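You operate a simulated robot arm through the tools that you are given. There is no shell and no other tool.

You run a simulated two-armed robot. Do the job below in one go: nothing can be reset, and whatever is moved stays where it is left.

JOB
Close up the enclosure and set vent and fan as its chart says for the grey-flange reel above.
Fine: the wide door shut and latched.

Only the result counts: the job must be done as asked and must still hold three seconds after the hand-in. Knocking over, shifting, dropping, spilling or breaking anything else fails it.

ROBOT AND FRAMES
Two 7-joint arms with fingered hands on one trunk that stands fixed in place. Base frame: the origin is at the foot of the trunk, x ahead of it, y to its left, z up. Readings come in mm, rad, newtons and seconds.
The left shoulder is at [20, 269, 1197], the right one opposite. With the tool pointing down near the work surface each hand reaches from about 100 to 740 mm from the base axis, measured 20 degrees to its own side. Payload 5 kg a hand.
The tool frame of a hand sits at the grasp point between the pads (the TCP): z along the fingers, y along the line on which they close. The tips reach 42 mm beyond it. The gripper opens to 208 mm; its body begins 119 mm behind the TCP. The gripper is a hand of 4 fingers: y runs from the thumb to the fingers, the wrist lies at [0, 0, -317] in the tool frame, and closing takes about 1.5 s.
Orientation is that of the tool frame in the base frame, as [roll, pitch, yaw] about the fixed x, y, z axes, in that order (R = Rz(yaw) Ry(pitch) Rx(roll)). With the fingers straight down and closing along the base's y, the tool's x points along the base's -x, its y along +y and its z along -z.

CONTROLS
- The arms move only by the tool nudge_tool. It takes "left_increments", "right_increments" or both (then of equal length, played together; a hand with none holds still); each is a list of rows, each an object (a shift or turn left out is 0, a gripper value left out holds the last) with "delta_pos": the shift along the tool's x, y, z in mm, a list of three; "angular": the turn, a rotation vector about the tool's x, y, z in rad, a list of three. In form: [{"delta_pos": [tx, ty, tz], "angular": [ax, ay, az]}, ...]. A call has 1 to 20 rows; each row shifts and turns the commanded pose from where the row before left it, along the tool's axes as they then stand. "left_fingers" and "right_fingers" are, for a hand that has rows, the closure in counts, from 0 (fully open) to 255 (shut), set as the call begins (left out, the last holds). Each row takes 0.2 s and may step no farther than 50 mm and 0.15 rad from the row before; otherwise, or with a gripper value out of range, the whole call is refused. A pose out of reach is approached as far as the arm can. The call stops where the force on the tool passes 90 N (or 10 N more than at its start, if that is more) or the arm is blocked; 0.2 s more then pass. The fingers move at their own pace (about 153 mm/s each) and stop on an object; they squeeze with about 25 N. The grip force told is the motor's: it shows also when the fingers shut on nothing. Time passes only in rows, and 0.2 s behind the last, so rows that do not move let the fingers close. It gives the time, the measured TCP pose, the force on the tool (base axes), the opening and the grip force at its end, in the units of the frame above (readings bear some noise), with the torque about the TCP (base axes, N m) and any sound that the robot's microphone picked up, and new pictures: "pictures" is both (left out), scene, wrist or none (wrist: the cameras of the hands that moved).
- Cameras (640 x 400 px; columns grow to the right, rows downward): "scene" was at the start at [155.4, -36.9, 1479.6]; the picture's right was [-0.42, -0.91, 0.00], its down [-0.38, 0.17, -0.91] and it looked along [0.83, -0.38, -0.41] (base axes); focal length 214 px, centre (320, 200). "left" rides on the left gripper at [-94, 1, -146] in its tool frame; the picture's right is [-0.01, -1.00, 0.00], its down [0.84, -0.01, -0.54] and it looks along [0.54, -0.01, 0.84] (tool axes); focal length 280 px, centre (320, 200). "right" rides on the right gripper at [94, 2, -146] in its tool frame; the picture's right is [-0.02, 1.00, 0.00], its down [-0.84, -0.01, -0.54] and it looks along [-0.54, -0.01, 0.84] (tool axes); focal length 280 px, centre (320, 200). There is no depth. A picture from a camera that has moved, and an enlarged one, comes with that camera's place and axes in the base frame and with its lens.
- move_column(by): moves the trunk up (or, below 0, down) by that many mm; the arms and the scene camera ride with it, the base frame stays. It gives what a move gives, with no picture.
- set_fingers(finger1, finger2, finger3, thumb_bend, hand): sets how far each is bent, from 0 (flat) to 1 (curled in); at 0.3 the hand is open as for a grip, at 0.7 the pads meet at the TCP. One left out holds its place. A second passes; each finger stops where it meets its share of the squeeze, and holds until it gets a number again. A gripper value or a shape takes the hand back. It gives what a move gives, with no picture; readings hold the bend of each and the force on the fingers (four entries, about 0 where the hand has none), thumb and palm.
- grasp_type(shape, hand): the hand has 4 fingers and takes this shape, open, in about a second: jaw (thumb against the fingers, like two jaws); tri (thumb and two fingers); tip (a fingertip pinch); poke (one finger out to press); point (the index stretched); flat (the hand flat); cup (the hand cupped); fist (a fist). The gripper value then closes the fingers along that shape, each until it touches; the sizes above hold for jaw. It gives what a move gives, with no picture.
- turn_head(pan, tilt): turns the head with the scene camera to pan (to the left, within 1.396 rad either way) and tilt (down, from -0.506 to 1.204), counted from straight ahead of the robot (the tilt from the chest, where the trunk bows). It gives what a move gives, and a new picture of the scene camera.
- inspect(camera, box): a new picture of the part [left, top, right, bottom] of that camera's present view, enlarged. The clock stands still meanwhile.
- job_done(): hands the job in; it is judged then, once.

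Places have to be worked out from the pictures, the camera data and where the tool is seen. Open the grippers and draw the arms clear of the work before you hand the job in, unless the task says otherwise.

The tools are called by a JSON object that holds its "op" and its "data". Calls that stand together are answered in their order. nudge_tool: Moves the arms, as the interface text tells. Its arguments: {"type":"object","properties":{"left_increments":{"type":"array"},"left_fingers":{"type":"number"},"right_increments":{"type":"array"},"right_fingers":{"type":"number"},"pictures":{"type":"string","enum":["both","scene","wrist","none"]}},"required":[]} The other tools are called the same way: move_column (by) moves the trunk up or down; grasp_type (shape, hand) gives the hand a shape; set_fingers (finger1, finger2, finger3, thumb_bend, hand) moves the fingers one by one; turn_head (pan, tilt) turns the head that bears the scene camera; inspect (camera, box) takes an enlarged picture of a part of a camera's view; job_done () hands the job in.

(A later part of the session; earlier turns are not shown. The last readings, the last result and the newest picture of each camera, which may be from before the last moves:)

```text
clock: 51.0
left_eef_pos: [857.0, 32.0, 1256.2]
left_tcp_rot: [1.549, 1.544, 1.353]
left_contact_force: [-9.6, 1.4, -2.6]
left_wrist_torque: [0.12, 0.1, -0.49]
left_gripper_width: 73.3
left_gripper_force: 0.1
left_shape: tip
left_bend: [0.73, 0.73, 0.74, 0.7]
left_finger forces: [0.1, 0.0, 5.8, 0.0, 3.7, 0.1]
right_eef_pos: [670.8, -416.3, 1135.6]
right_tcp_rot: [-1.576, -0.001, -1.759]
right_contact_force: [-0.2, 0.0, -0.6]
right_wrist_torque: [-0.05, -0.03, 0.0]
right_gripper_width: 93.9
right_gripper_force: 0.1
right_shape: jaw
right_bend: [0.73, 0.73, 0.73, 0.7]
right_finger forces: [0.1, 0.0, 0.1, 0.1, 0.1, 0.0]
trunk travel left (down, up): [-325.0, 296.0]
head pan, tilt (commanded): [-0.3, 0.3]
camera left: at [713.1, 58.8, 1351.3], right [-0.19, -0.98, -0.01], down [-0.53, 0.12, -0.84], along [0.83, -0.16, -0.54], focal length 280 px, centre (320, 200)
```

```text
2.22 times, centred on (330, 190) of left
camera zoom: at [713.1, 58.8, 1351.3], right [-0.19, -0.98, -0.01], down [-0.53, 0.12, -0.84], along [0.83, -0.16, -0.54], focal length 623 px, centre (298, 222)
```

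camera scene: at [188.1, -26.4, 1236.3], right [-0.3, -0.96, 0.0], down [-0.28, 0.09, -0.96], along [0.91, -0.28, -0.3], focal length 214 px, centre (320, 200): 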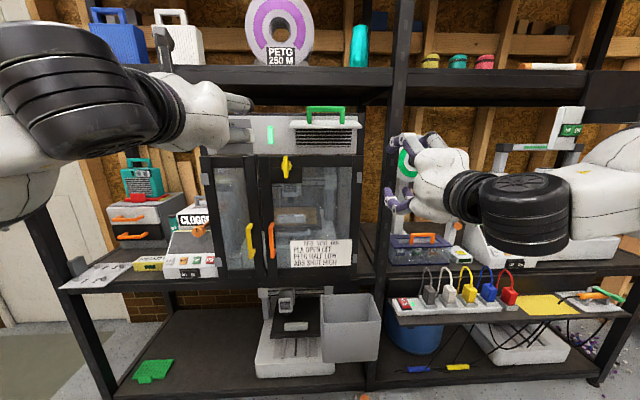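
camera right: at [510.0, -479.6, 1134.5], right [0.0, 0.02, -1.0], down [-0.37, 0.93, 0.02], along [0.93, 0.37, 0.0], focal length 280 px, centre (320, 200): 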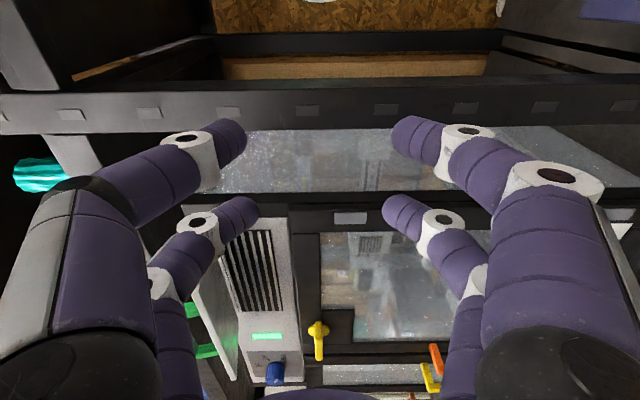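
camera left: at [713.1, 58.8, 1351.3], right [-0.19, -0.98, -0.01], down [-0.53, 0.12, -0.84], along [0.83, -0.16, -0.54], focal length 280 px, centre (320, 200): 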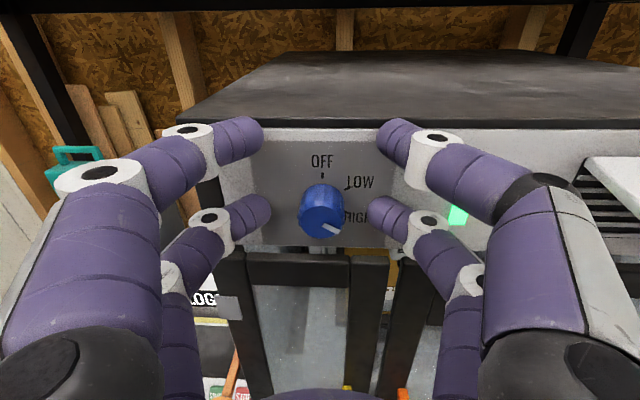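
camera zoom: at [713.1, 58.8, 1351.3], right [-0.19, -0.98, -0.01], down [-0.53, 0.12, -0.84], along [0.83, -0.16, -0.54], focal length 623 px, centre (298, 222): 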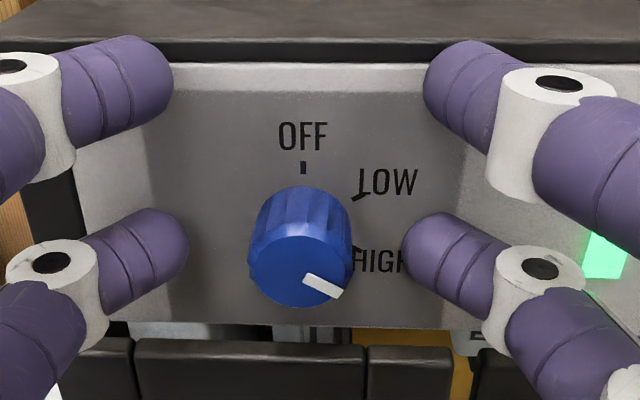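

A light contact (about 10 N) shows the fingertips touching the panel, so depth is right. I back off 4 mm and close on the knob.

{"op": "nudge_tool", "data": {"left_increments": [{"delta_pos": [0, 0, -4]}, {"delta_pos": [0, 0, 0]}], "pictures": "none"}}

{"op": "nudge_tool", "data": {"left_increments": [{"delta_pos": [0, 0, 0]}, {"delta_pos": [0, 0, 0]}, {"delta_pos": [0, 0, 0]}, {"delta_pos": [0, 0, 0]}, {"delta_pos": [0, 0, 0]}], "left_fingers": 255, "pictures": "wrist"}}

{"op": "inspect", "data": {"camera": "left", "box": [200, 100, 460, 280]}}

```text
clock: 51.6
left_eef_pos: [853.9, 32.5, 1255.9]
left_tcp_rot: [1.579, 1.544, 1.381]
left_contact_force: [-0.8, -0.5, 0.2]
left_wrist_torque: [0.0, -0.01, 0.03]
left_gripper_width: 73.5
left_gripper_force: 0.1
left_shape: tip
left_bend: [0.73, 0.73, 0.74, 0.7]
left_finger forces: [0.0, 0.1, 0.0, 0.0, 0.0, 0.1]
right_eef_pos: [671.6, -416.4, 1134.6]
right_tcp_rot: [-1.576, 0.0, -1.759]
right_contact_force: [-0.7, 0.2, 0.3]
right_wrist_torque: [-0.01, 0.0, -0.04]
right_gripper_width: 93.9
right_gripper_force: 0.0
right_shape: jaw
right_bend: [0.73, 0.73, 0.73, 0.7]
right_finger forces: [0.0, 0.1, 0.1, 0.1, 0.1, 0.0]
trunk travel left (down, up): [-325.0, 296.0]
head pan, tilt (commanded): [-0.3, 0.3]
```

```text
clock: 52.8
left_eef_pos: [854.4, 33.1, 1256.1]
left_tcp_rot: [1.574, 1.542, 1.378]
left_contact_force: [4.4, -1.6, 2.0]
left_wrist_torque: [-0.16, -0.21, -0.06]
left_gripper_width: 0.8
left_gripper_force: 25.0
left_shape: tip
left_bend: [0.7, 0.72, 0.73, 0.7]
left_finger forces: [0.0, 21.0, 21.4, 0.0, 0.0, 0.0]
right_eef_pos: [673.1, -416.7, 1135.7]
right_tcp_rot: [-1.575, 0.001, -1.759]
right_contact_force: [-0.2, -0.2, 1.0]
right_wrist_torque: [0.01, 0.01, -0.01]
right_gripper_width: 93.8
right_gripper_force: 0.2
right_shape: jaw
right_bend: [0.73, 0.73, 0.73, 0.7]
right_finger forces: [0.0, 0.1, 0.1, 0.0, 0.0, 0.1]
trunk travel left (down, up): [-325.0, 296.0]
head pan, tilt (commanded): [-0.3, 0.3]
camera left: at [710.3, 59.6, 1351.5], right [-0.19, -0.98, -0.01], down [-0.53, 0.12, -0.84], along [0.83, -0.16, -0.54], focal length 280 px, centre (320, 200)
```

left: 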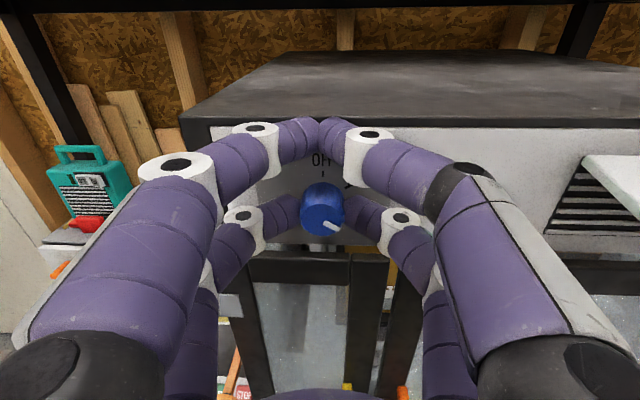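

```text
2.22 times, centred on (330, 190) of left
camera zoom: at [710.3, 59.6, 1351.5], right [-0.19, -0.98, -0.01], down [-0.53, 0.12, -0.84], along [0.83, -0.16, -0.54], focal length 623 px, centre (298, 222)
```

zoom: 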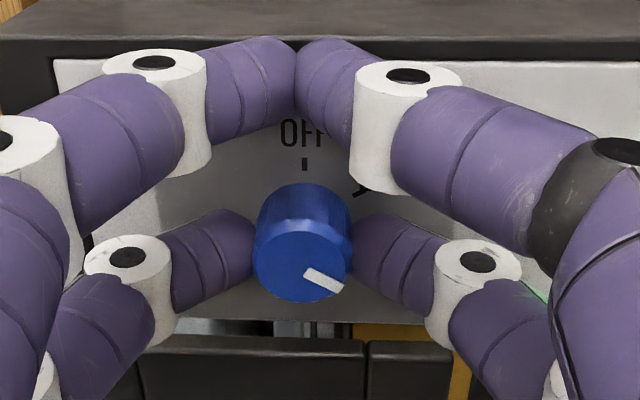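

The lower pair holds the knob with about 21 N each. I turn counter-clockwise about the knob's axis (which lies 29 mm below the TCP), first by 20°.

{"op": "nudge_tool", "data": {"left_increments": [{"delta_pos": [0.11, 2.53, 0], "angular": [0, 0, -0.0873]}, {"delta_pos": [0.11, 2.53, 0], "angular": [0, 0, -0.0873]}, {"delta_pos": [0.11, 2.53, 0], "angular": [0, 0, -0.0873]}, {"delta_pos": [0.11, 2.53, 0], "angular": [0, 0, -0.0873]}, {"delta_pos": [0, 0, 0]}], "pictures": "wrist"}}

{"op": "inspect", "data": {"camera": "left", "box": [200, 100, 460, 280]}}

```text
clock: 54.0
left_eef_pos: [855.2, 43.4, 1254.6]
left_tcp_rot: [-1.575, 1.249, -1.769]
left_contact_force: [10.6, 0.8, 1.8]
left_wrist_torque: [-0.02, -0.33, 0.13]
left_gripper_width: 0.8
left_gripper_force: 24.9
left_shape: tip
left_bend: [0.7, 0.72, 0.72, 0.7]
left_finger forces: [0.0, 22.6, 20.4, 0.0, 0.0, 0.0]
right_eef_pos: [673.5, -416.0, 1133.7]
right_tcp_rot: [-1.577, 0.001, -1.76]
right_contact_force: [0.0, 0.3, 0.2]
right_wrist_torque: [0.02, -0.01, -0.05]
right_gripper_width: 94.0
right_gripper_force: 0.1
right_shape: jaw
right_bend: [0.73, 0.73, 0.73, 0.7]
right_finger forces: [0.0, 0.0, 0.1, 0.0, 0.0, 0.0]
trunk travel left (down, up): [-325.0, 296.0]
head pan, tilt (commanded): [-0.3, 0.3]
camera left: at [718.2, 100.7, 1344.3], right [-0.18, -0.93, 0.33], down [-0.58, -0.17, -0.79], along [0.79, -0.34, -0.51], focal length 280 px, centre (320, 200)
```

left: 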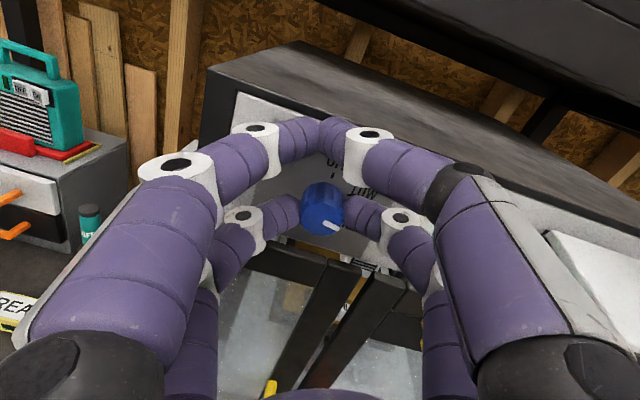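

```text
2.22 times, centred on (330, 190) of left
camera zoom: at [718.2, 100.7, 1344.3], right [-0.18, -0.93, 0.33], down [-0.58, -0.17, -0.79], along [0.79, -0.34, -0.51], focal length 623 px, centre (298, 222)
```

zoom: 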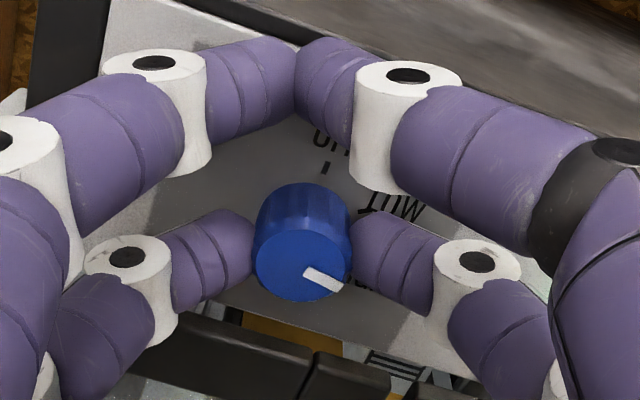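

The knob follows without slipping. I continue another 35° (total 55°) and then compare the pointer with the LOW tick.

{"op": "nudge_tool", "data": {"left_increments": [{"delta_pos": [0.11, 2.53, 0], "angular": [0, 0, -0.0873]}, {"delta_pos": [0.11, 2.53, 0], "angular": [0, 0, -0.0873]}, {"delta_pos": [0.11, 2.53, 0], "angular": [0, 0, -0.0873]}, {"delta_pos": [0.11, 2.53, 0], "angular": [0, 0, -0.0873]}, {"delta_pos": [0.11, 2.53, 0], "angular": [0, 0, -0.0873]}, {"delta_pos": [0.11, 2.53, 0], "angular": [0, 0, -0.0873]}, {"delta_pos": [0.11, 2.53, 0], "angular": [0, 0, -0.0873]}, {"delta_pos": [0, 0, 0]}], "pictures": "both"}}

{"op": "inspect", "data": {"camera": "left", "box": [200, 100, 460, 280]}}

{"op": "inspect", "data": {"camera": "scene", "box": [180, 90, 300, 170]}}

```text
clock: 55.8
left_eef_pos: [857.6, 56.5, 1242.6]
left_tcp_rot: [-1.573, 0.637, -1.766]
left_contact_force: [18.5, -6.8, -4.2]
left_wrist_torque: [0.0, -0.14, 0.39]
left_gripper_width: 0.3
left_gripper_force: 25.1
left_shape: tip
left_bend: [0.7, 0.72, 0.72, 0.7]
left_finger forces: [0.0, 21.0, 18.9, 0.1, 0.0, 0.0]
right_eef_pos: [674.0, -416.7, 1134.5]
right_tcp_rot: [-1.577, 0.0, -1.76]
right_contact_force: [0.0, -0.2, 1.0]
right_wrist_torque: [0.01, -0.01, 0.01]
right_gripper_width: 93.8
right_gripper_force: 0.0
right_shape: jaw
right_bend: [0.73, 0.73, 0.73, 0.7]
right_finger forces: [0.0, 0.1, 0.1, 0.0, 0.0, 0.0]
trunk travel left (down, up): [-325.0, 296.0]
head pan, tilt (commanded): [-0.3, 0.3]
camera scene: at [189.6, -26.6, 1236.1], right [-0.3, -0.96, 0.0], down [-0.28, 0.09, -0.95], along [0.91, -0.28, -0.3], focal length 214 px, centre (320, 200)
camera left: at [728.9, 158.8, 1299.7], right [-0.11, -0.57, 0.81], down [-0.66, -0.57, -0.49], along [0.74, -0.59, -0.32], focal length 280 px, centre (320, 200)
```

scene: 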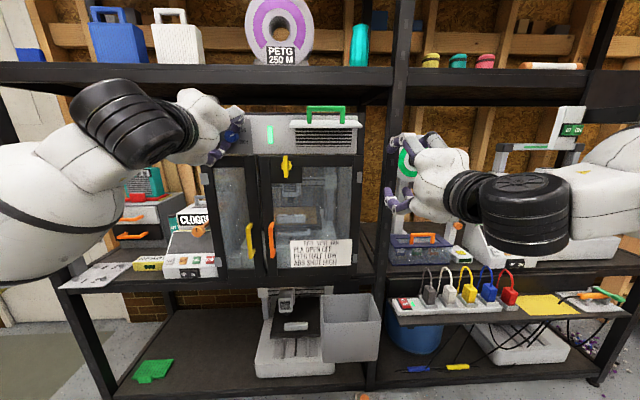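
left: 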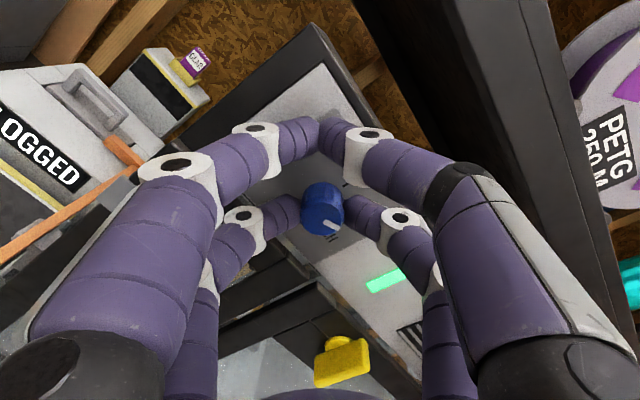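

```text
2.22 times, centred on (330, 190) of left
camera zoom: at [728.9, 158.8, 1299.7], right [-0.11, -0.57, 0.81], down [-0.66, -0.57, -0.49], along [0.74, -0.59, -0.32], focal length 623 px, centre (298, 222)
```

zoom: 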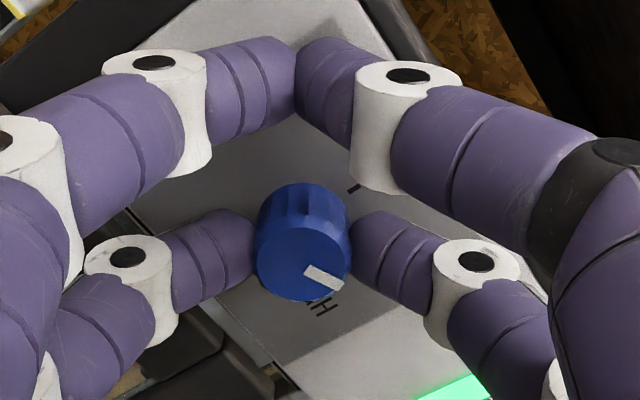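

```text
5.00 times, centred on (240, 130) of scene
camera zoom: at [189.6, -26.6, 1236.1], right [-0.3, -0.96, 0.0], down [-0.28, 0.09, -0.95], along [0.91, -0.28, -0.3], focal length 1072 px, centre (720, 550)
```

zoom: 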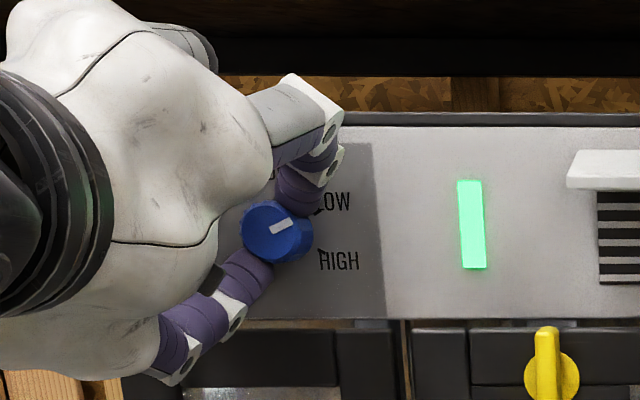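

The pointer now seems near 60° from vertical. I zoom in for a precise comparison with the LOW tick.

{"op": "inspect", "data": {"camera": "scene", "box": [222, 115, 262, 145]}}

{"op": "inspect", "data": {"camera": "left", "box": [285, 160, 375, 250]}}

```text
13.33 times, centred on (242, 130) of scene
camera zoom: at [189.6, -26.6, 1236.1], right [-0.3, -0.96, 0.0], down [-0.28, 0.09, -0.95], along [0.91, -0.28, -0.3], focal length 2860 px, centre (1360, 1133)
```

zoom: 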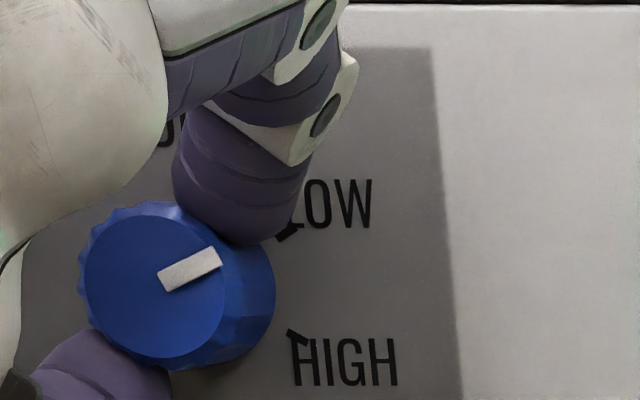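

```text
4.44 times, centred on (330, 205) of left
camera zoom: at [728.9, 158.8, 1299.7], right [-0.11, -0.57, 0.81], down [-0.66, -0.57, -0.49], along [0.74, -0.59, -0.32], focal length 1246 px, centre (276, 178)
```

zoom: 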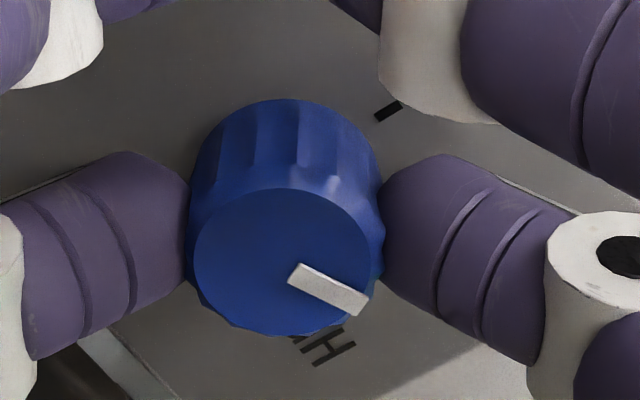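

Accounting for perspective the pointer is at about 66° and LOW is at 60°, so I turn 6° more.

{"op": "nudge_tool", "data": {"left_increments": [{"delta_pos": [0.04, 1.5, 0], "angular": [0, 0, -0.052]}, {"delta_pos": [0.04, 1.5, 0], "angular": [0, 0, -0.052]}, {"delta_pos": [0, 0, 0]}], "pictures": "none"}}

{"op": "inspect", "data": {"camera": "scene", "box": [222, 115, 262, 145]}}

```text
clock: 56.6
left_eef_pos: [858.1, 57.5, 1241.5]
left_tcp_rot: [-1.571, 0.534, -1.765]
left_contact_force: [11.4, -5.4, -7.3]
left_wrist_torque: [0.21, 0.11, 0.25]
left_gripper_width: 0.0
left_gripper_force: 24.5
left_shape: tip
left_bend: [0.7, 0.72, 0.72, 0.7]
left_finger forces: [0.0, 25.0, 18.6, 0.0, 0.1, 0.1]
right_eef_pos: [673.7, -416.3, 1133.3]
right_tcp_rot: [-1.576, 0.001, -1.76]
right_contact_force: [-0.6, 0.3, -0.2]
right_wrist_torque: [0.0, 0.02, 0.02]
right_gripper_width: 94.2
right_gripper_force: 0.1
right_shape: jaw
right_bend: [0.73, 0.73, 0.73, 0.7]
right_finger forces: [0.0, 0.1, 0.1, 0.0, 0.0, 0.0]
trunk travel left (down, up): [-325.0, 296.0]
head pan, tilt (commanded): [-0.3, 0.3]
```

```text
13.33 times, centred on (242, 130) of scene
camera zoom: at [189.4, -26.4, 1236.1], right [-0.3, -0.96, 0.0], down [-0.28, 0.09, -0.95], along [0.91, -0.28, -0.3], focal length 2860 px, centre (1360, 1133)
```

zoom: 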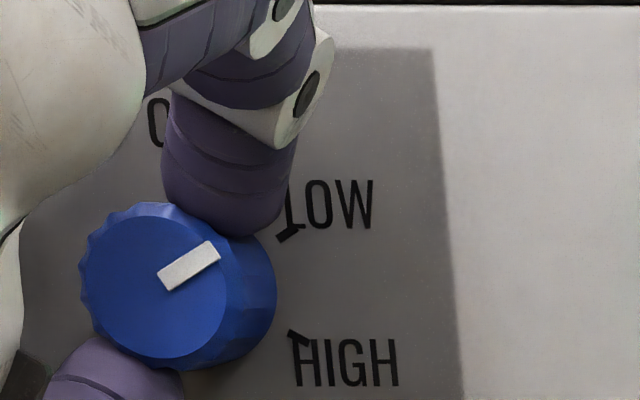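

The pointer is now at about 59–60°, parallel to the LOW tick. I open the fingers modestly and withdraw straight back.

{"op": "nudge_tool", "data": {"left_increments": [{"delta_pos": [0, 0, 0]}, {"delta_pos": [0, 0, 0]}, {"delta_pos": [0, 0, 0]}, {"delta_pos": [0, 0, -15]}, {"delta_pos": [0, 0, -20]}, {"delta_pos": [0, 0, -30]}, {"delta_pos": [0, 0, -30]}, {"delta_pos": [0, 0, 0]}], "left_fingers": 194, "pictures": "both"}}

{"op": "inspect", "data": {"camera": "scene", "box": [222, 115, 262, 145]}}

```text
clock: 58.4
left_eef_pos: [764.8, 76.4, 1241.4]
left_tcp_rot: [-1.571, 0.536, -1.767]
left_contact_force: [-0.4, 0.3, 0.5]
left_wrist_torque: [-0.01, -0.01, -0.01]
left_gripper_width: 49.4
left_gripper_force: 0.1
left_shape: tip
left_bend: [0.73, 0.73, 0.73, 0.7]
left_finger forces: [0.0, 0.0, 0.0, 0.0, 0.1, 0.0]
right_eef_pos: [673.1, -415.9, 1135.5]
right_tcp_rot: [-1.576, 0.001, -1.758]
right_contact_force: [-0.5, -0.1, 0.0]
right_wrist_torque: [0.0, 0.05, -0.05]
right_gripper_width: 93.8
right_gripper_force: 0.0
right_shape: jaw
right_bend: [0.73, 0.73, 0.73, 0.7]
right_finger forces: [0.0, 0.0, 0.0, 0.0, 0.0, 0.0]
trunk travel left (down, up): [-325.0, 296.0]
head pan, tilt (commanded): [-0.3, 0.3]
camera scene: at [188.0, -26.0, 1236.4], right [-0.3, -0.96, 0.0], down [-0.28, 0.09, -0.96], along [0.91, -0.28, -0.3], focal length 214 px, centre (320, 200)
camera left: at [636.4, 183.4, 1289.8], right [-0.1, -0.49, 0.87], down [-0.67, -0.61, -0.42], along [0.74, -0.62, -0.27], focal length 280 px, centre (320, 200)
```

scene: 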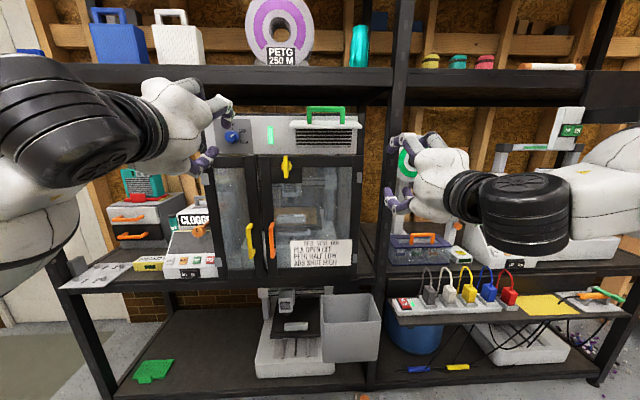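
left: 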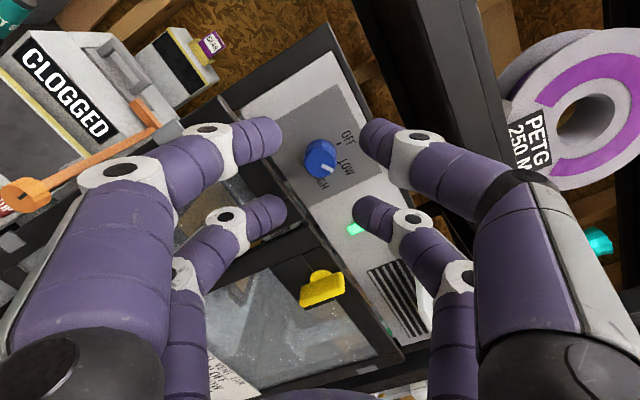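

```text
13.33 times, centred on (242, 130) of scene
camera zoom: at [188.0, -26.0, 1236.4], right [-0.3, -0.96, 0.0], down [-0.28, 0.09, -0.96], along [0.91, -0.28, -0.3], focal length 2860 px, centre (1360, 1133)
```

zoom: 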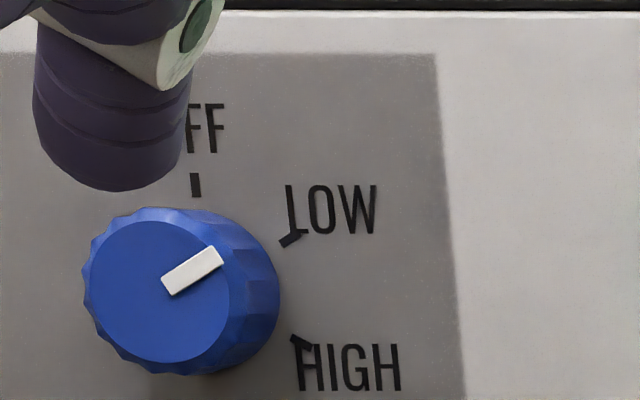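

The knob rests on LOW. Now for the vent flap: I look at it from the right camera and scene camera to get its geometry.

{"op": "inspect", "data": {"camera": "right", "box": [140, 200, 320, 400]}}

{"op": "inspect", "data": {"camera": "scene", "box": [275, 95, 375, 165]}}

{"op": "inspect", "data": {"camera": "left", "box": [340, 200, 460, 340]}}

```text
2.00 times, centred on (230, 300) of right
camera zoom: at [509.8, -479.3, 1134.5], right [0.0, 0.02, -1.0], down [-0.37, 0.93, 0.01], along [0.93, 0.37, 0.0], focal length 561 px, centre (500, 0)
```

zoom: 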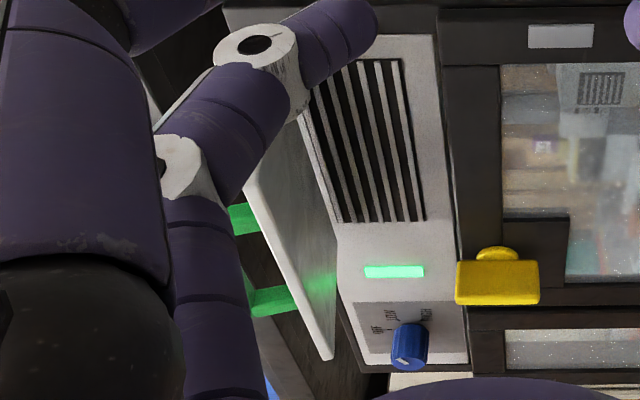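

```text
5.71 times, centred on (325, 130) of scene
camera zoom: at [188.0, -26.0, 1236.4], right [-0.3, -0.96, 0.0], down [-0.28, 0.09, -0.96], along [0.91, -0.28, -0.3], focal length 1226 px, centre (291, 600)
```

zoom: 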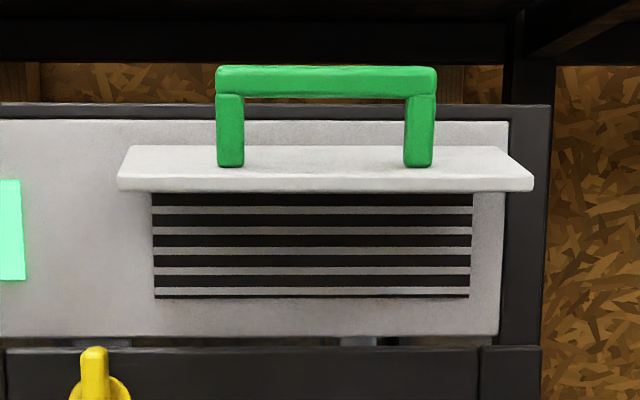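

```text
2.86 times, centred on (400, 270) of left
camera zoom: at [636.4, 183.4, 1289.8], right [-0.1, -0.49, 0.87], down [-0.67, -0.61, -0.42], along [0.74, -0.62, -0.27], focal length 801 px, centre (91, 0)
```

zoom: 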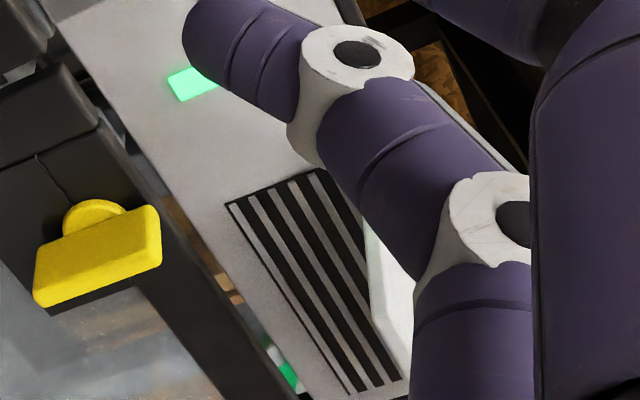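

The panel is at about u=870 and the flap is hinged near z=1268 and raised ~79° from vertical, so HALF is about 40°. I'll press the handle bar down with the right hand; first I raise the trunk 150 mm for reach, with both hands clear of the shelf.

{"op": "move_column", "data": {"by": 150}}

{"op": "nudge_tool", "data": {"right_increments": [{"delta_pos": [0, -20, -5], "angular": [0, 0, -0.1428]}, {"delta_pos": [0, 0, 0], "angular": [0, 0, -0.1428]}, {"delta_pos": [0, 0, 0], "angular": [0, 0, -0.1428]}, {"delta_pos": [0, 0, 0], "angular": [0, 0, -0.1428]}, {"delta_pos": [0, 0, 0], "angular": [0, 0, -0.1428]}, {"delta_pos": [0, 0, 0], "angular": [0, 0, -0.1428]}, {"delta_pos": [0, 0, 0], "angular": [0, 0, -0.1428]}, {"delta_pos": [0, 0, 0], "angular": [0, 0, -0.1428]}, {"delta_pos": [0, 0, 0], "angular": [0, 0, -0.1428]}, {"delta_pos": [0, 0, 0], "angular": [0, 0, -0.1428]}, {"delta_pos": [0, 0, 0], "angular": [0, 0, -0.1428]}, {"delta_pos": [0, 0, 0]}], "right_fingers": 255, "pictures": "both"}}

```text
clock: 60.1
left_eef_pos: [764.9, 77.0, 1391.4]
left_tcp_rot: [-1.571, 0.534, -1.767]
left_contact_force: [1.7, -0.1, 0.1]
left_wrist_torque: [-0.05, -0.01, -0.06]
left_gripper_width: 49.5
left_gripper_force: 0.1
left_shape: tip
left_bend: [0.73, 0.73, 0.73, 0.7]
left_finger forces: [0.1, 0.0, 0.0, 0.0, 0.0, 0.0]
right_eef_pos: [668.9, -416.7, 1283.5]
right_tcp_rot: [-1.575, 0.0, -1.758]
right_contact_force: [1.0, 0.6, 0.4]
right_wrist_torque: [0.0, -0.01, -0.04]
right_gripper_width: 93.9
right_gripper_force: 0.1
right_shape: jaw
right_bend: [0.73, 0.73, 0.73, 0.7]
right_finger forces: [0.0, 0.1, 0.1, 0.1, 0.0, 0.0]
trunk travel left (down, up): [-475.0, 146.0]
head pan, tilt (commanded): [-0.3, 0.3]
```

```text
clock: 62.7
left_eef_pos: [763.5, 76.4, 1393.0]
left_tcp_rot: [-1.571, 0.533, -1.766]
left_contact_force: [0.4, 0.2, -0.3]
left_wrist_torque: [-0.01, 0.03, -0.02]
left_gripper_width: 49.6
left_gripper_force: 0.0
left_shape: tip
left_bend: [0.73, 0.73, 0.73, 0.7]
left_finger forces: [0.1, 0.0, 0.0, 0.1, 0.0, 0.1]
right_eef_pos: [663.5, -416.6, 1304.3]
right_tcp_rot: [2.661, -1.568, 0.294]
right_contact_force: [-1.0, -0.1, -0.1]
right_wrist_torque: [0.0, 0.03, -0.02]
right_gripper_width: 0.0
right_gripper_force: 25.0
right_shape: jaw
right_bend: [0.7, 0.7, 0.7, 0.7]
right_finger forces: [0.0, 0.1, 0.0, 0.0, 0.0, 0.1]
trunk travel left (down, up): [-475.0, 146.0]
head pan, tilt (commanded): [-0.3, 0.3]
camera scene: at [163.7, -26.1, 1390.7], right [-0.3, -0.96, 0.0], down [-0.28, 0.09, -0.96], along [0.91, -0.28, -0.3], focal length 214 px, centre (320, 200)
camera right: at [518.4, -388.7, 1398.4], right [-0.19, -0.98, -0.01], down [-0.53, 0.11, -0.84], along [0.83, -0.15, -0.54], focal length 280 px, centre (320, 200)
```

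scene: 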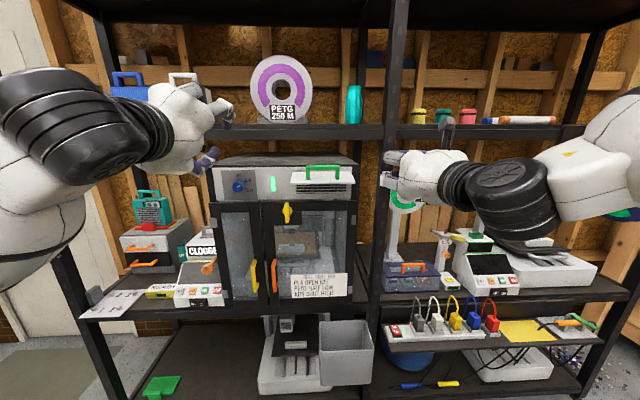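
right: 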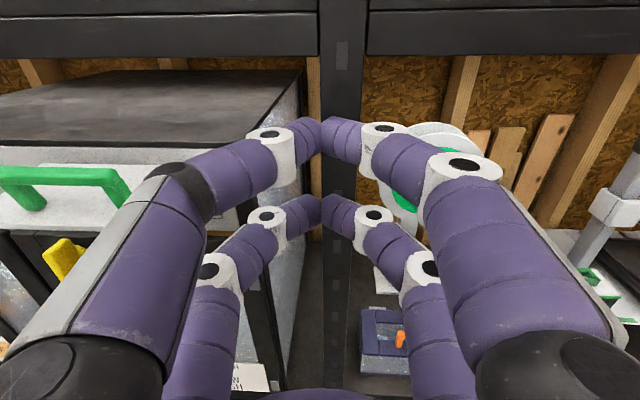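

The right hand is rolled with its camera on top. I raise it above the handle bar height, then move left and forward over the handle.

{"op": "nudge_tool", "data": {"right_increments": [{"delta_pos": [32, 0, 0]}, {"delta_pos": [32, 0, 0]}, {"delta_pos": [0, -42, 0]}, {"delta_pos": [0, -42, 0]}, {"delta_pos": [0, -42, 0]}, {"delta_pos": [0, -42, 0]}, {"delta_pos": [0, -41, 0]}, {"delta_pos": [0, 0, 0]}], "pictures": "both"}}

```text
clock: 64.5
left_eef_pos: [761.9, 76.4, 1393.2]
left_tcp_rot: [-1.569, 0.533, -1.765]
left_contact_force: [-1.9, -0.5, 1.6]
left_wrist_torque: [0.04, 0.22, 0.04]
left_gripper_width: 49.7
left_gripper_force: 0.1
left_shape: tip
left_bend: [0.73, 0.73, 0.73, 0.7]
left_finger forces: [0.1, 0.0, 0.0, 0.0, 0.0, 0.0]
right_eef_pos: [702.5, -210.6, 1369.6]
right_tcp_rot: [-2.739, -1.57, -0.595]
right_contact_force: [-1.6, -0.5, -0.1]
right_wrist_torque: [-0.02, 0.03, 0.07]
right_gripper_width: 0.2
right_gripper_force: 25.4
right_shape: jaw
right_bend: [0.7, 0.7, 0.7, 0.7]
right_finger forces: [0.1, 0.0, 0.0, 0.0, 0.0, 0.0]
trunk travel left (down, up): [-475.0, 146.0]
head pan, tilt (commanded): [-0.3, 0.3]
camera scene: at [162.2, -26.3, 1390.7], right [-0.3, -0.95, 0.0], down [-0.28, 0.09, -0.96], along [0.91, -0.28, -0.3], focal length 214 px, centre (320, 200)
camera right: at [557.7, -183.0, 1463.8], right [-0.19, -0.98, -0.02], down [-0.53, 0.11, -0.84], along [0.83, -0.15, -0.54], focal length 280 px, centre (320, 200)
```

scene: 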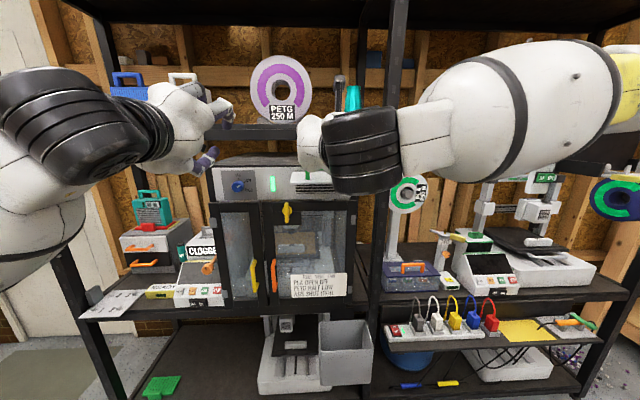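
right: 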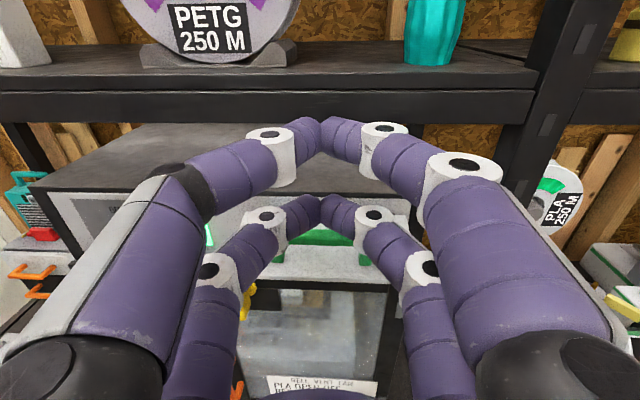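

The hand is above and in front of the handle bar (visible between the finger pairs). I move 55 mm forward so that the lower fingertips are over the bar.

{"op": "nudge_tool", "data": {"right_increments": [{"delta_pos": [0, 0, 20]}, {"delta_pos": [0, 0, 20]}, {"delta_pos": [0, 0, 14]}, {"delta_pos": [0, 0, 0]}], "pictures": "wrist"}}

{"op": "inspect", "data": {"camera": "right", "box": [200, 100, 460, 300]}}

```text
clock: 65.5
left_eef_pos: [765.2, 77.3, 1392.8]
left_tcp_rot: [-1.571, 0.535, -1.767]
left_contact_force: [1.3, 0.9, -0.6]
left_wrist_torque: [0.02, -0.02, 0.01]
left_gripper_width: 49.6
left_gripper_force: 0.0
left_shape: tip
left_bend: [0.73, 0.73, 0.73, 0.7]
left_finger forces: [0.0, 0.0, 0.0, 0.0, 0.0, 0.0]
right_eef_pos: [756.7, -219.5, 1367.1]
right_tcp_rot: [-3.046, -1.566, -0.286]
right_contact_force: [0.2, -0.2, 0.8]
right_wrist_torque: [-0.03, -0.04, -0.01]
right_gripper_width: 0.1
right_gripper_force: 25.0
right_shape: jaw
right_bend: [0.7, 0.7, 0.7, 0.7]
right_finger forces: [0.0, 0.0, 0.1, 0.1, 0.1, 0.1]
trunk travel left (down, up): [-475.0, 146.0]
head pan, tilt (commanded): [-0.3, 0.3]
camera right: at [612.7, -191.8, 1460.9], right [-0.19, -0.98, -0.01], down [-0.53, 0.11, -0.84], along [0.83, -0.15, -0.54], focal length 280 px, centre (320, 200)
```

right: 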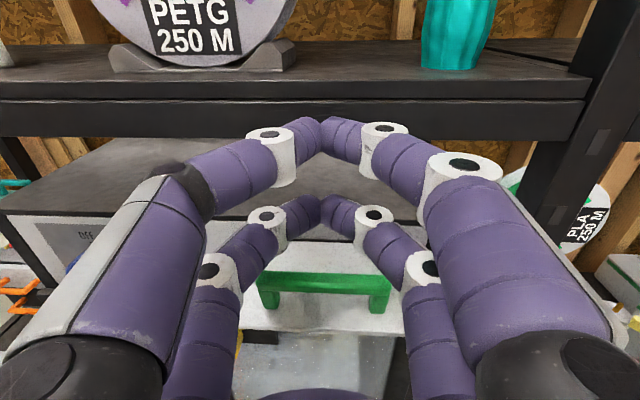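

```text
2.00 times, centred on (330, 200) of right
camera zoom: at [612.7, -191.8, 1460.9], right [-0.19, -0.98, -0.01], down [-0.53, 0.11, -0.84], along [0.83, -0.15, -0.54], focal length 561 px, centre (300, 200)
```

zoom: 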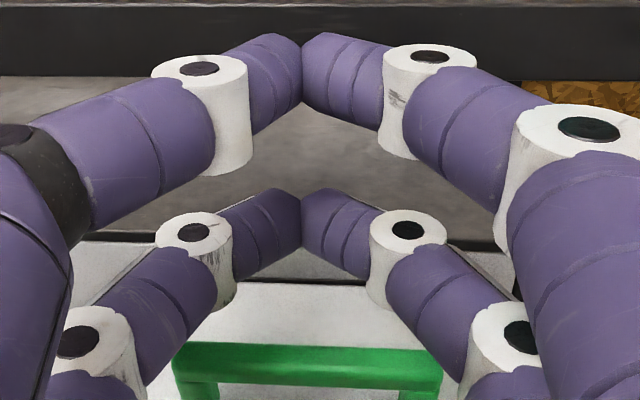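

The bar is actually nearer: triangulated at about u=785, z=1297 (it will travel almost straight down ~56 mm to reach half). I back off 20 mm so that the bar lies under the fingertips, and descend to contact.

{"op": "nudge_tool", "data": {"right_increments": [{"delta_pos": [0, 0, -20]}, {"delta_pos": [-10, 0, 0]}, {"delta_pos": [-8, 0, 0]}, {"delta_pos": [-6, 0, 0]}, {"delta_pos": [0, 0, 0]}], "pictures": "both"}}

{"op": "inspect", "data": {"camera": "scene", "box": [270, 140, 380, 230]}}

```text
clock: 66.7
left_eef_pos: [763.9, 76.4, 1392.8]
left_tcp_rot: [-1.571, 0.535, -1.766]
left_contact_force: [0.2, -0.1, -0.8]
left_wrist_torque: [0.01, 0.01, 0.01]
left_gripper_width: 49.7
left_gripper_force: 0.1
left_shape: tip
left_bend: [0.73, 0.73, 0.73, 0.7]
left_finger forces: [0.1, 0.0, 0.0, 0.1, 0.0, 0.0]
right_eef_pos: [736.0, -217.6, 1344.1]
right_tcp_rot: [-3.002, -1.569, -0.326]
right_contact_force: [-0.9, 0.3, 0.5]
right_wrist_torque: [0.02, 0.01, 0.0]
right_gripper_width: 0.0
right_gripper_force: 25.0
right_shape: jaw
right_bend: [0.7, 0.7, 0.7, 0.7]
right_finger forces: [0.0, 0.1, 0.0, 0.0, 0.1, 0.1]
trunk travel left (down, up): [-475.0, 146.0]
head pan, tilt (commanded): [-0.3, 0.3]
camera scene: at [164.0, -26.2, 1390.7], right [-0.3, -0.96, 0.0], down [-0.28, 0.09, -0.96], along [0.91, -0.28, -0.3], focal length 214 px, centre (320, 200)
camera right: at [591.3, -189.8, 1437.6], right [-0.19, -0.98, -0.01], down [-0.53, 0.11, -0.84], along [0.83, -0.15, -0.54], focal length 280 px, centre (320, 200)
```

scene: 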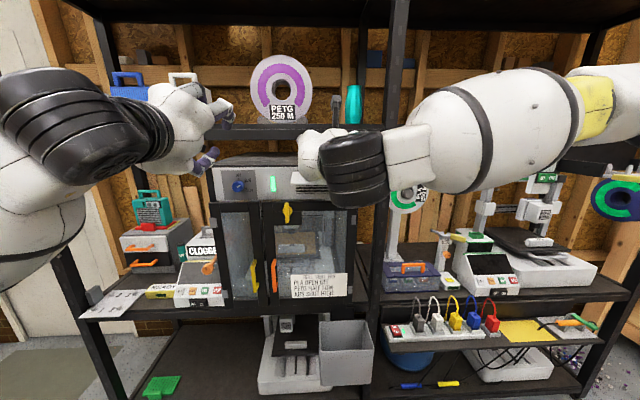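
right: 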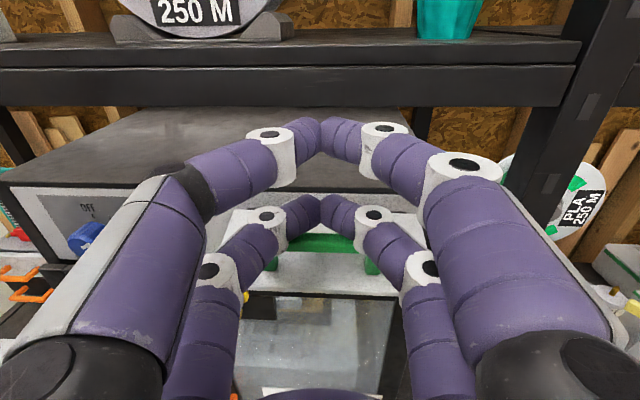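

```text
4.44 times, centred on (325, 185) of scene
camera zoom: at [164.0, -26.2, 1390.7], right [-0.3, -0.96, 0.0], down [-0.28, 0.09, -0.96], along [0.91, -0.28, -0.3], focal length 953 px, centre (298, 267)
```

zoom: 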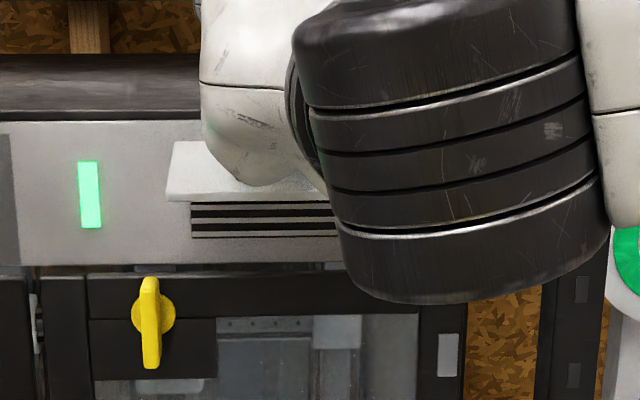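

No contact yet, with the fingertips right above the bar. I press down in small steps.

{"op": "nudge_tool", "data": {"right_increments": [{"delta_pos": [-6, 0, 0]}, {"delta_pos": [-6, 0, 0]}, {"delta_pos": [-6, 0, 0]}, {"delta_pos": [0, 0, 0]}], "pictures": "wrist"}}

```text
clock: 67.7
left_eef_pos: [763.9, 77.8, 1391.8]
left_tcp_rot: [-1.57, 0.534, -1.765]
left_contact_force: [0.7, 0.6, 1.2]
left_wrist_torque: [0.01, -0.02, -0.02]
left_gripper_width: 49.5
left_gripper_force: 0.1
left_shape: tip
left_bend: [0.73, 0.73, 0.73, 0.7]
left_finger forces: [0.0, 0.0, 0.1, 0.0, 0.1, 0.0]
right_eef_pos: [736.4, -217.4, 1324.9]
right_tcp_rot: [-3.108, -1.566, -0.224]
right_contact_force: [-0.4, 0.0, -0.1]
right_wrist_torque: [0.02, 0.02, -0.01]
right_gripper_width: 0.1
right_gripper_force: 25.0
right_shape: jaw
right_bend: [0.7, 0.7, 0.7, 0.7]
right_finger forces: [0.0, 0.0, 0.0, 0.0, 0.1, 0.1]
trunk travel left (down, up): [-475.0, 146.0]
head pan, tilt (commanded): [-0.3, 0.3]
camera right: at [591.6, -190.4, 1418.9], right [-0.19, -0.98, -0.01], down [-0.53, 0.11, -0.84], along [0.83, -0.15, -0.54], focal length 280 px, centre (320, 200)
```

right: 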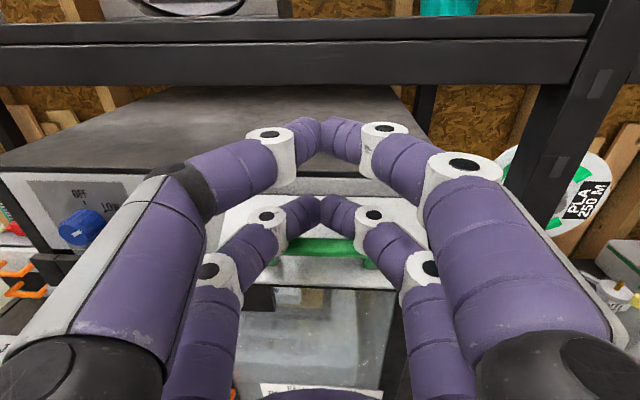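

The flap follows the finger with negligible force (outer edge already lower). I press about 24 mm further, then measure.

{"op": "nudge_tool", "data": {"right_increments": [{"delta_pos": [-6, 0, 0]}, {"delta_pos": [-6, 0, 0]}, {"delta_pos": [-6, 0, 0]}, {"delta_pos": [-6, 0, 0]}, {"delta_pos": [0, 0, 0]}], "pictures": "wrist"}}

{"op": "inspect", "data": {"camera": "scene", "box": [270, 140, 380, 230]}}

```text
clock: 68.9
left_eef_pos: [764.7, 77.3, 1392.9]
left_tcp_rot: [-1.57, 0.534, -1.766]
left_contact_force: [0.0, 0.6, -0.4]
left_wrist_torque: [-0.03, -0.01, 0.03]
left_gripper_width: 49.6
left_gripper_force: 0.0
left_shape: tip
left_bend: [0.73, 0.73, 0.73, 0.7]
left_finger forces: [0.2, 0.0, 0.1, 0.0, 0.1, 0.1]
right_eef_pos: [736.3, -219.1, 1301.2]
right_tcp_rot: [-3.103, -1.568, -0.225]
right_contact_force: [-0.4, -0.2, -0.4]
right_wrist_torque: [0.01, 0.04, -0.03]
right_gripper_width: 0.1
right_gripper_force: 25.2
right_shape: jaw
right_bend: [0.7, 0.7, 0.7, 0.7]
right_finger forces: [0.0, 0.0, 0.0, 0.1, 0.0, 0.0]
trunk travel left (down, up): [-475.0, 146.0]
head pan, tilt (commanded): [-0.3, 0.3]
camera right: at [591.7, -191.5, 1394.6], right [-0.19, -0.98, -0.01], down [-0.53, 0.11, -0.84], along [0.83, -0.15, -0.54], focal length 280 px, centre (320, 200)
```

right: 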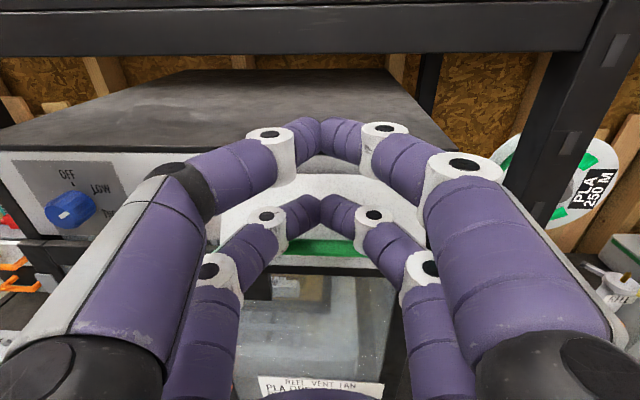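

```text
4.44 times, centred on (325, 185) of scene
camera zoom: at [163.7, -26.1, 1390.7], right [-0.3, -0.96, 0.0], down [-0.28, 0.09, -0.96], along [0.91, -0.28, -0.3], focal length 953 px, centre (298, 267)
```

zoom: 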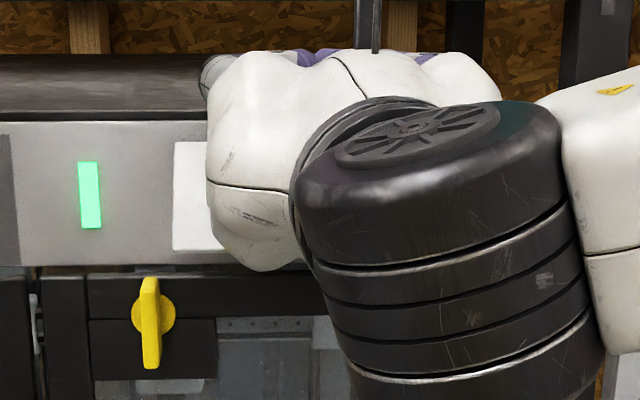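

The flap has come down considerably. I lift and withdraw the right hand to measure the flap's angle.

{"op": "nudge_tool", "data": {"right_increments": [{"delta_pos": [20, 0, 0]}, {"delta_pos": [30, 0, 0]}, {"delta_pos": [15, 40, -10]}, {"delta_pos": [0, 45, 0]}, {"delta_pos": [0, 45, 0]}, {"delta_pos": [0, 45, 0]}, {"delta_pos": [0, 45, 0]}, {"delta_pos": [0, 0, 0]}], "pictures": "both"}}

{"op": "inspect", "data": {"camera": "scene", "box": [270, 140, 380, 230]}}

{"op": "inspect", "data": {"camera": "left", "box": [0, 0, 640, 400]}}

```text
clock: 70.7
left_eef_pos: [764.2, 78.2, 1392.3]
left_tcp_rot: [-1.572, 0.533, -1.766]
left_contact_force: [1.1, 1.1, -0.7]
left_wrist_torque: [-0.02, -0.02, -0.09]
left_gripper_width: 49.4
left_gripper_force: 0.0
left_shape: tip
left_bend: [0.73, 0.73, 0.73, 0.7]
left_finger forces: [0.0, 0.0, 0.1, 0.1, 0.1, 0.0]
right_eef_pos: [687.1, -431.8, 1368.1]
right_tcp_rot: [3.061, -1.566, -0.107]
right_contact_force: [0.0, 0.0, 0.4]
right_wrist_torque: [0.0, -0.09, -0.06]
right_gripper_width: 0.0
right_gripper_force: 25.2
right_shape: jaw
right_bend: [0.7, 0.7, 0.7, 0.7]
right_finger forces: [0.0, 0.1, 0.1, 0.0, 0.0, 0.2]
trunk travel left (down, up): [-475.0, 146.0]
head pan, tilt (commanded): [-0.3, 0.3]
camera scene: at [164.2, -25.6, 1390.5], right [-0.29, -0.96, 0.0], down [-0.28, 0.09, -0.96], along [0.91, -0.28, -0.3], focal length 214 px, centre (320, 200)
camera right: at [542.4, -404.3, 1462.0], right [-0.19, -0.98, -0.01], down [-0.53, 0.11, -0.84], along [0.83, -0.15, -0.54], focal length 280 px, centre (320, 200)
```

scene: 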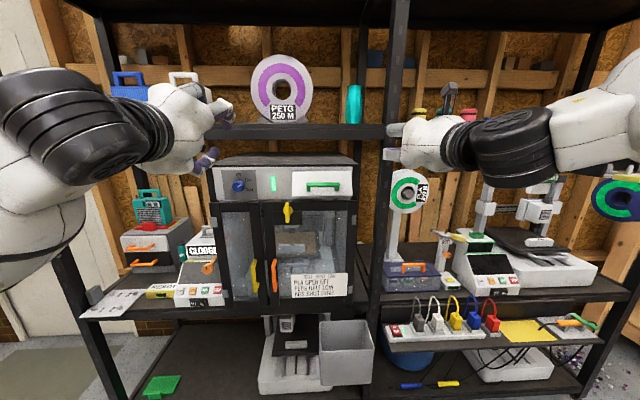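
right: 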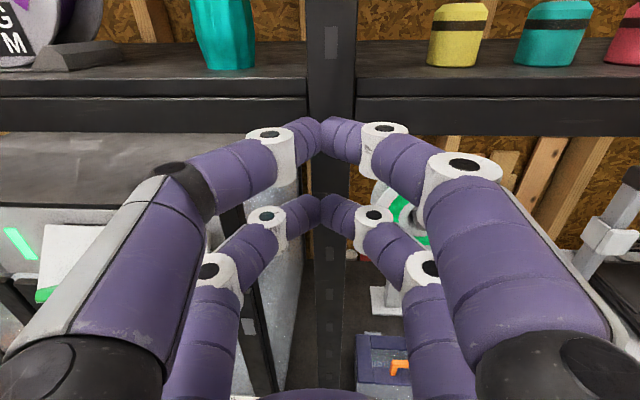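

```text
4.44 times, centred on (325, 185) of scene
camera zoom: at [164.2, -25.6, 1390.5], right [-0.29, -0.96, 0.0], down [-0.28, 0.09, -0.96], along [0.91, -0.28, -0.3], focal length 953 px, centre (298, 267)
```

zoom: 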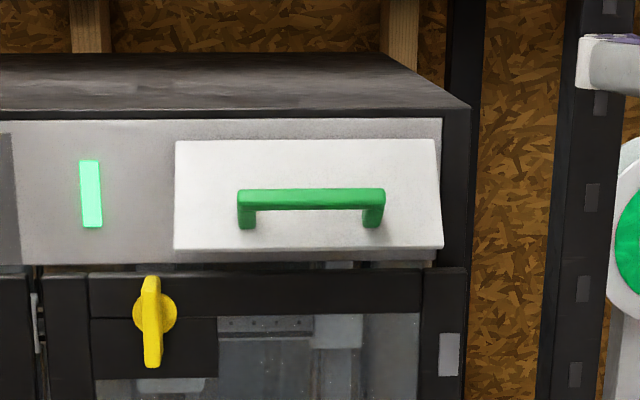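

```text
1.00 times, centred on (320, 200) of left (not enlarged: the box is as wide or as high as the picture)
camera zoom: at [637.1, 185.2, 1440.1], right [-0.09, -0.49, 0.87], down [-0.67, -0.61, -0.42], along [0.74, -0.62, -0.27], focal length 280 px, centre (320, 200)
```

zoom: 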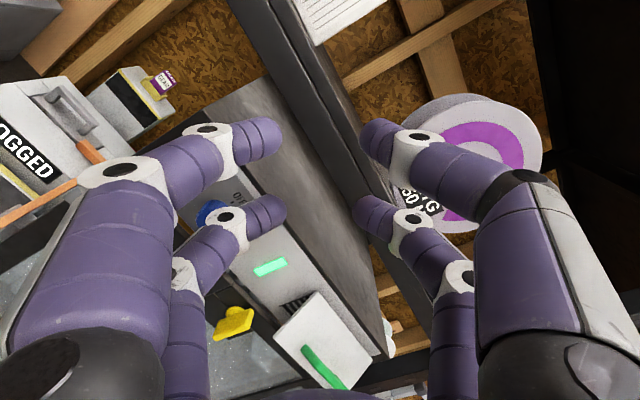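

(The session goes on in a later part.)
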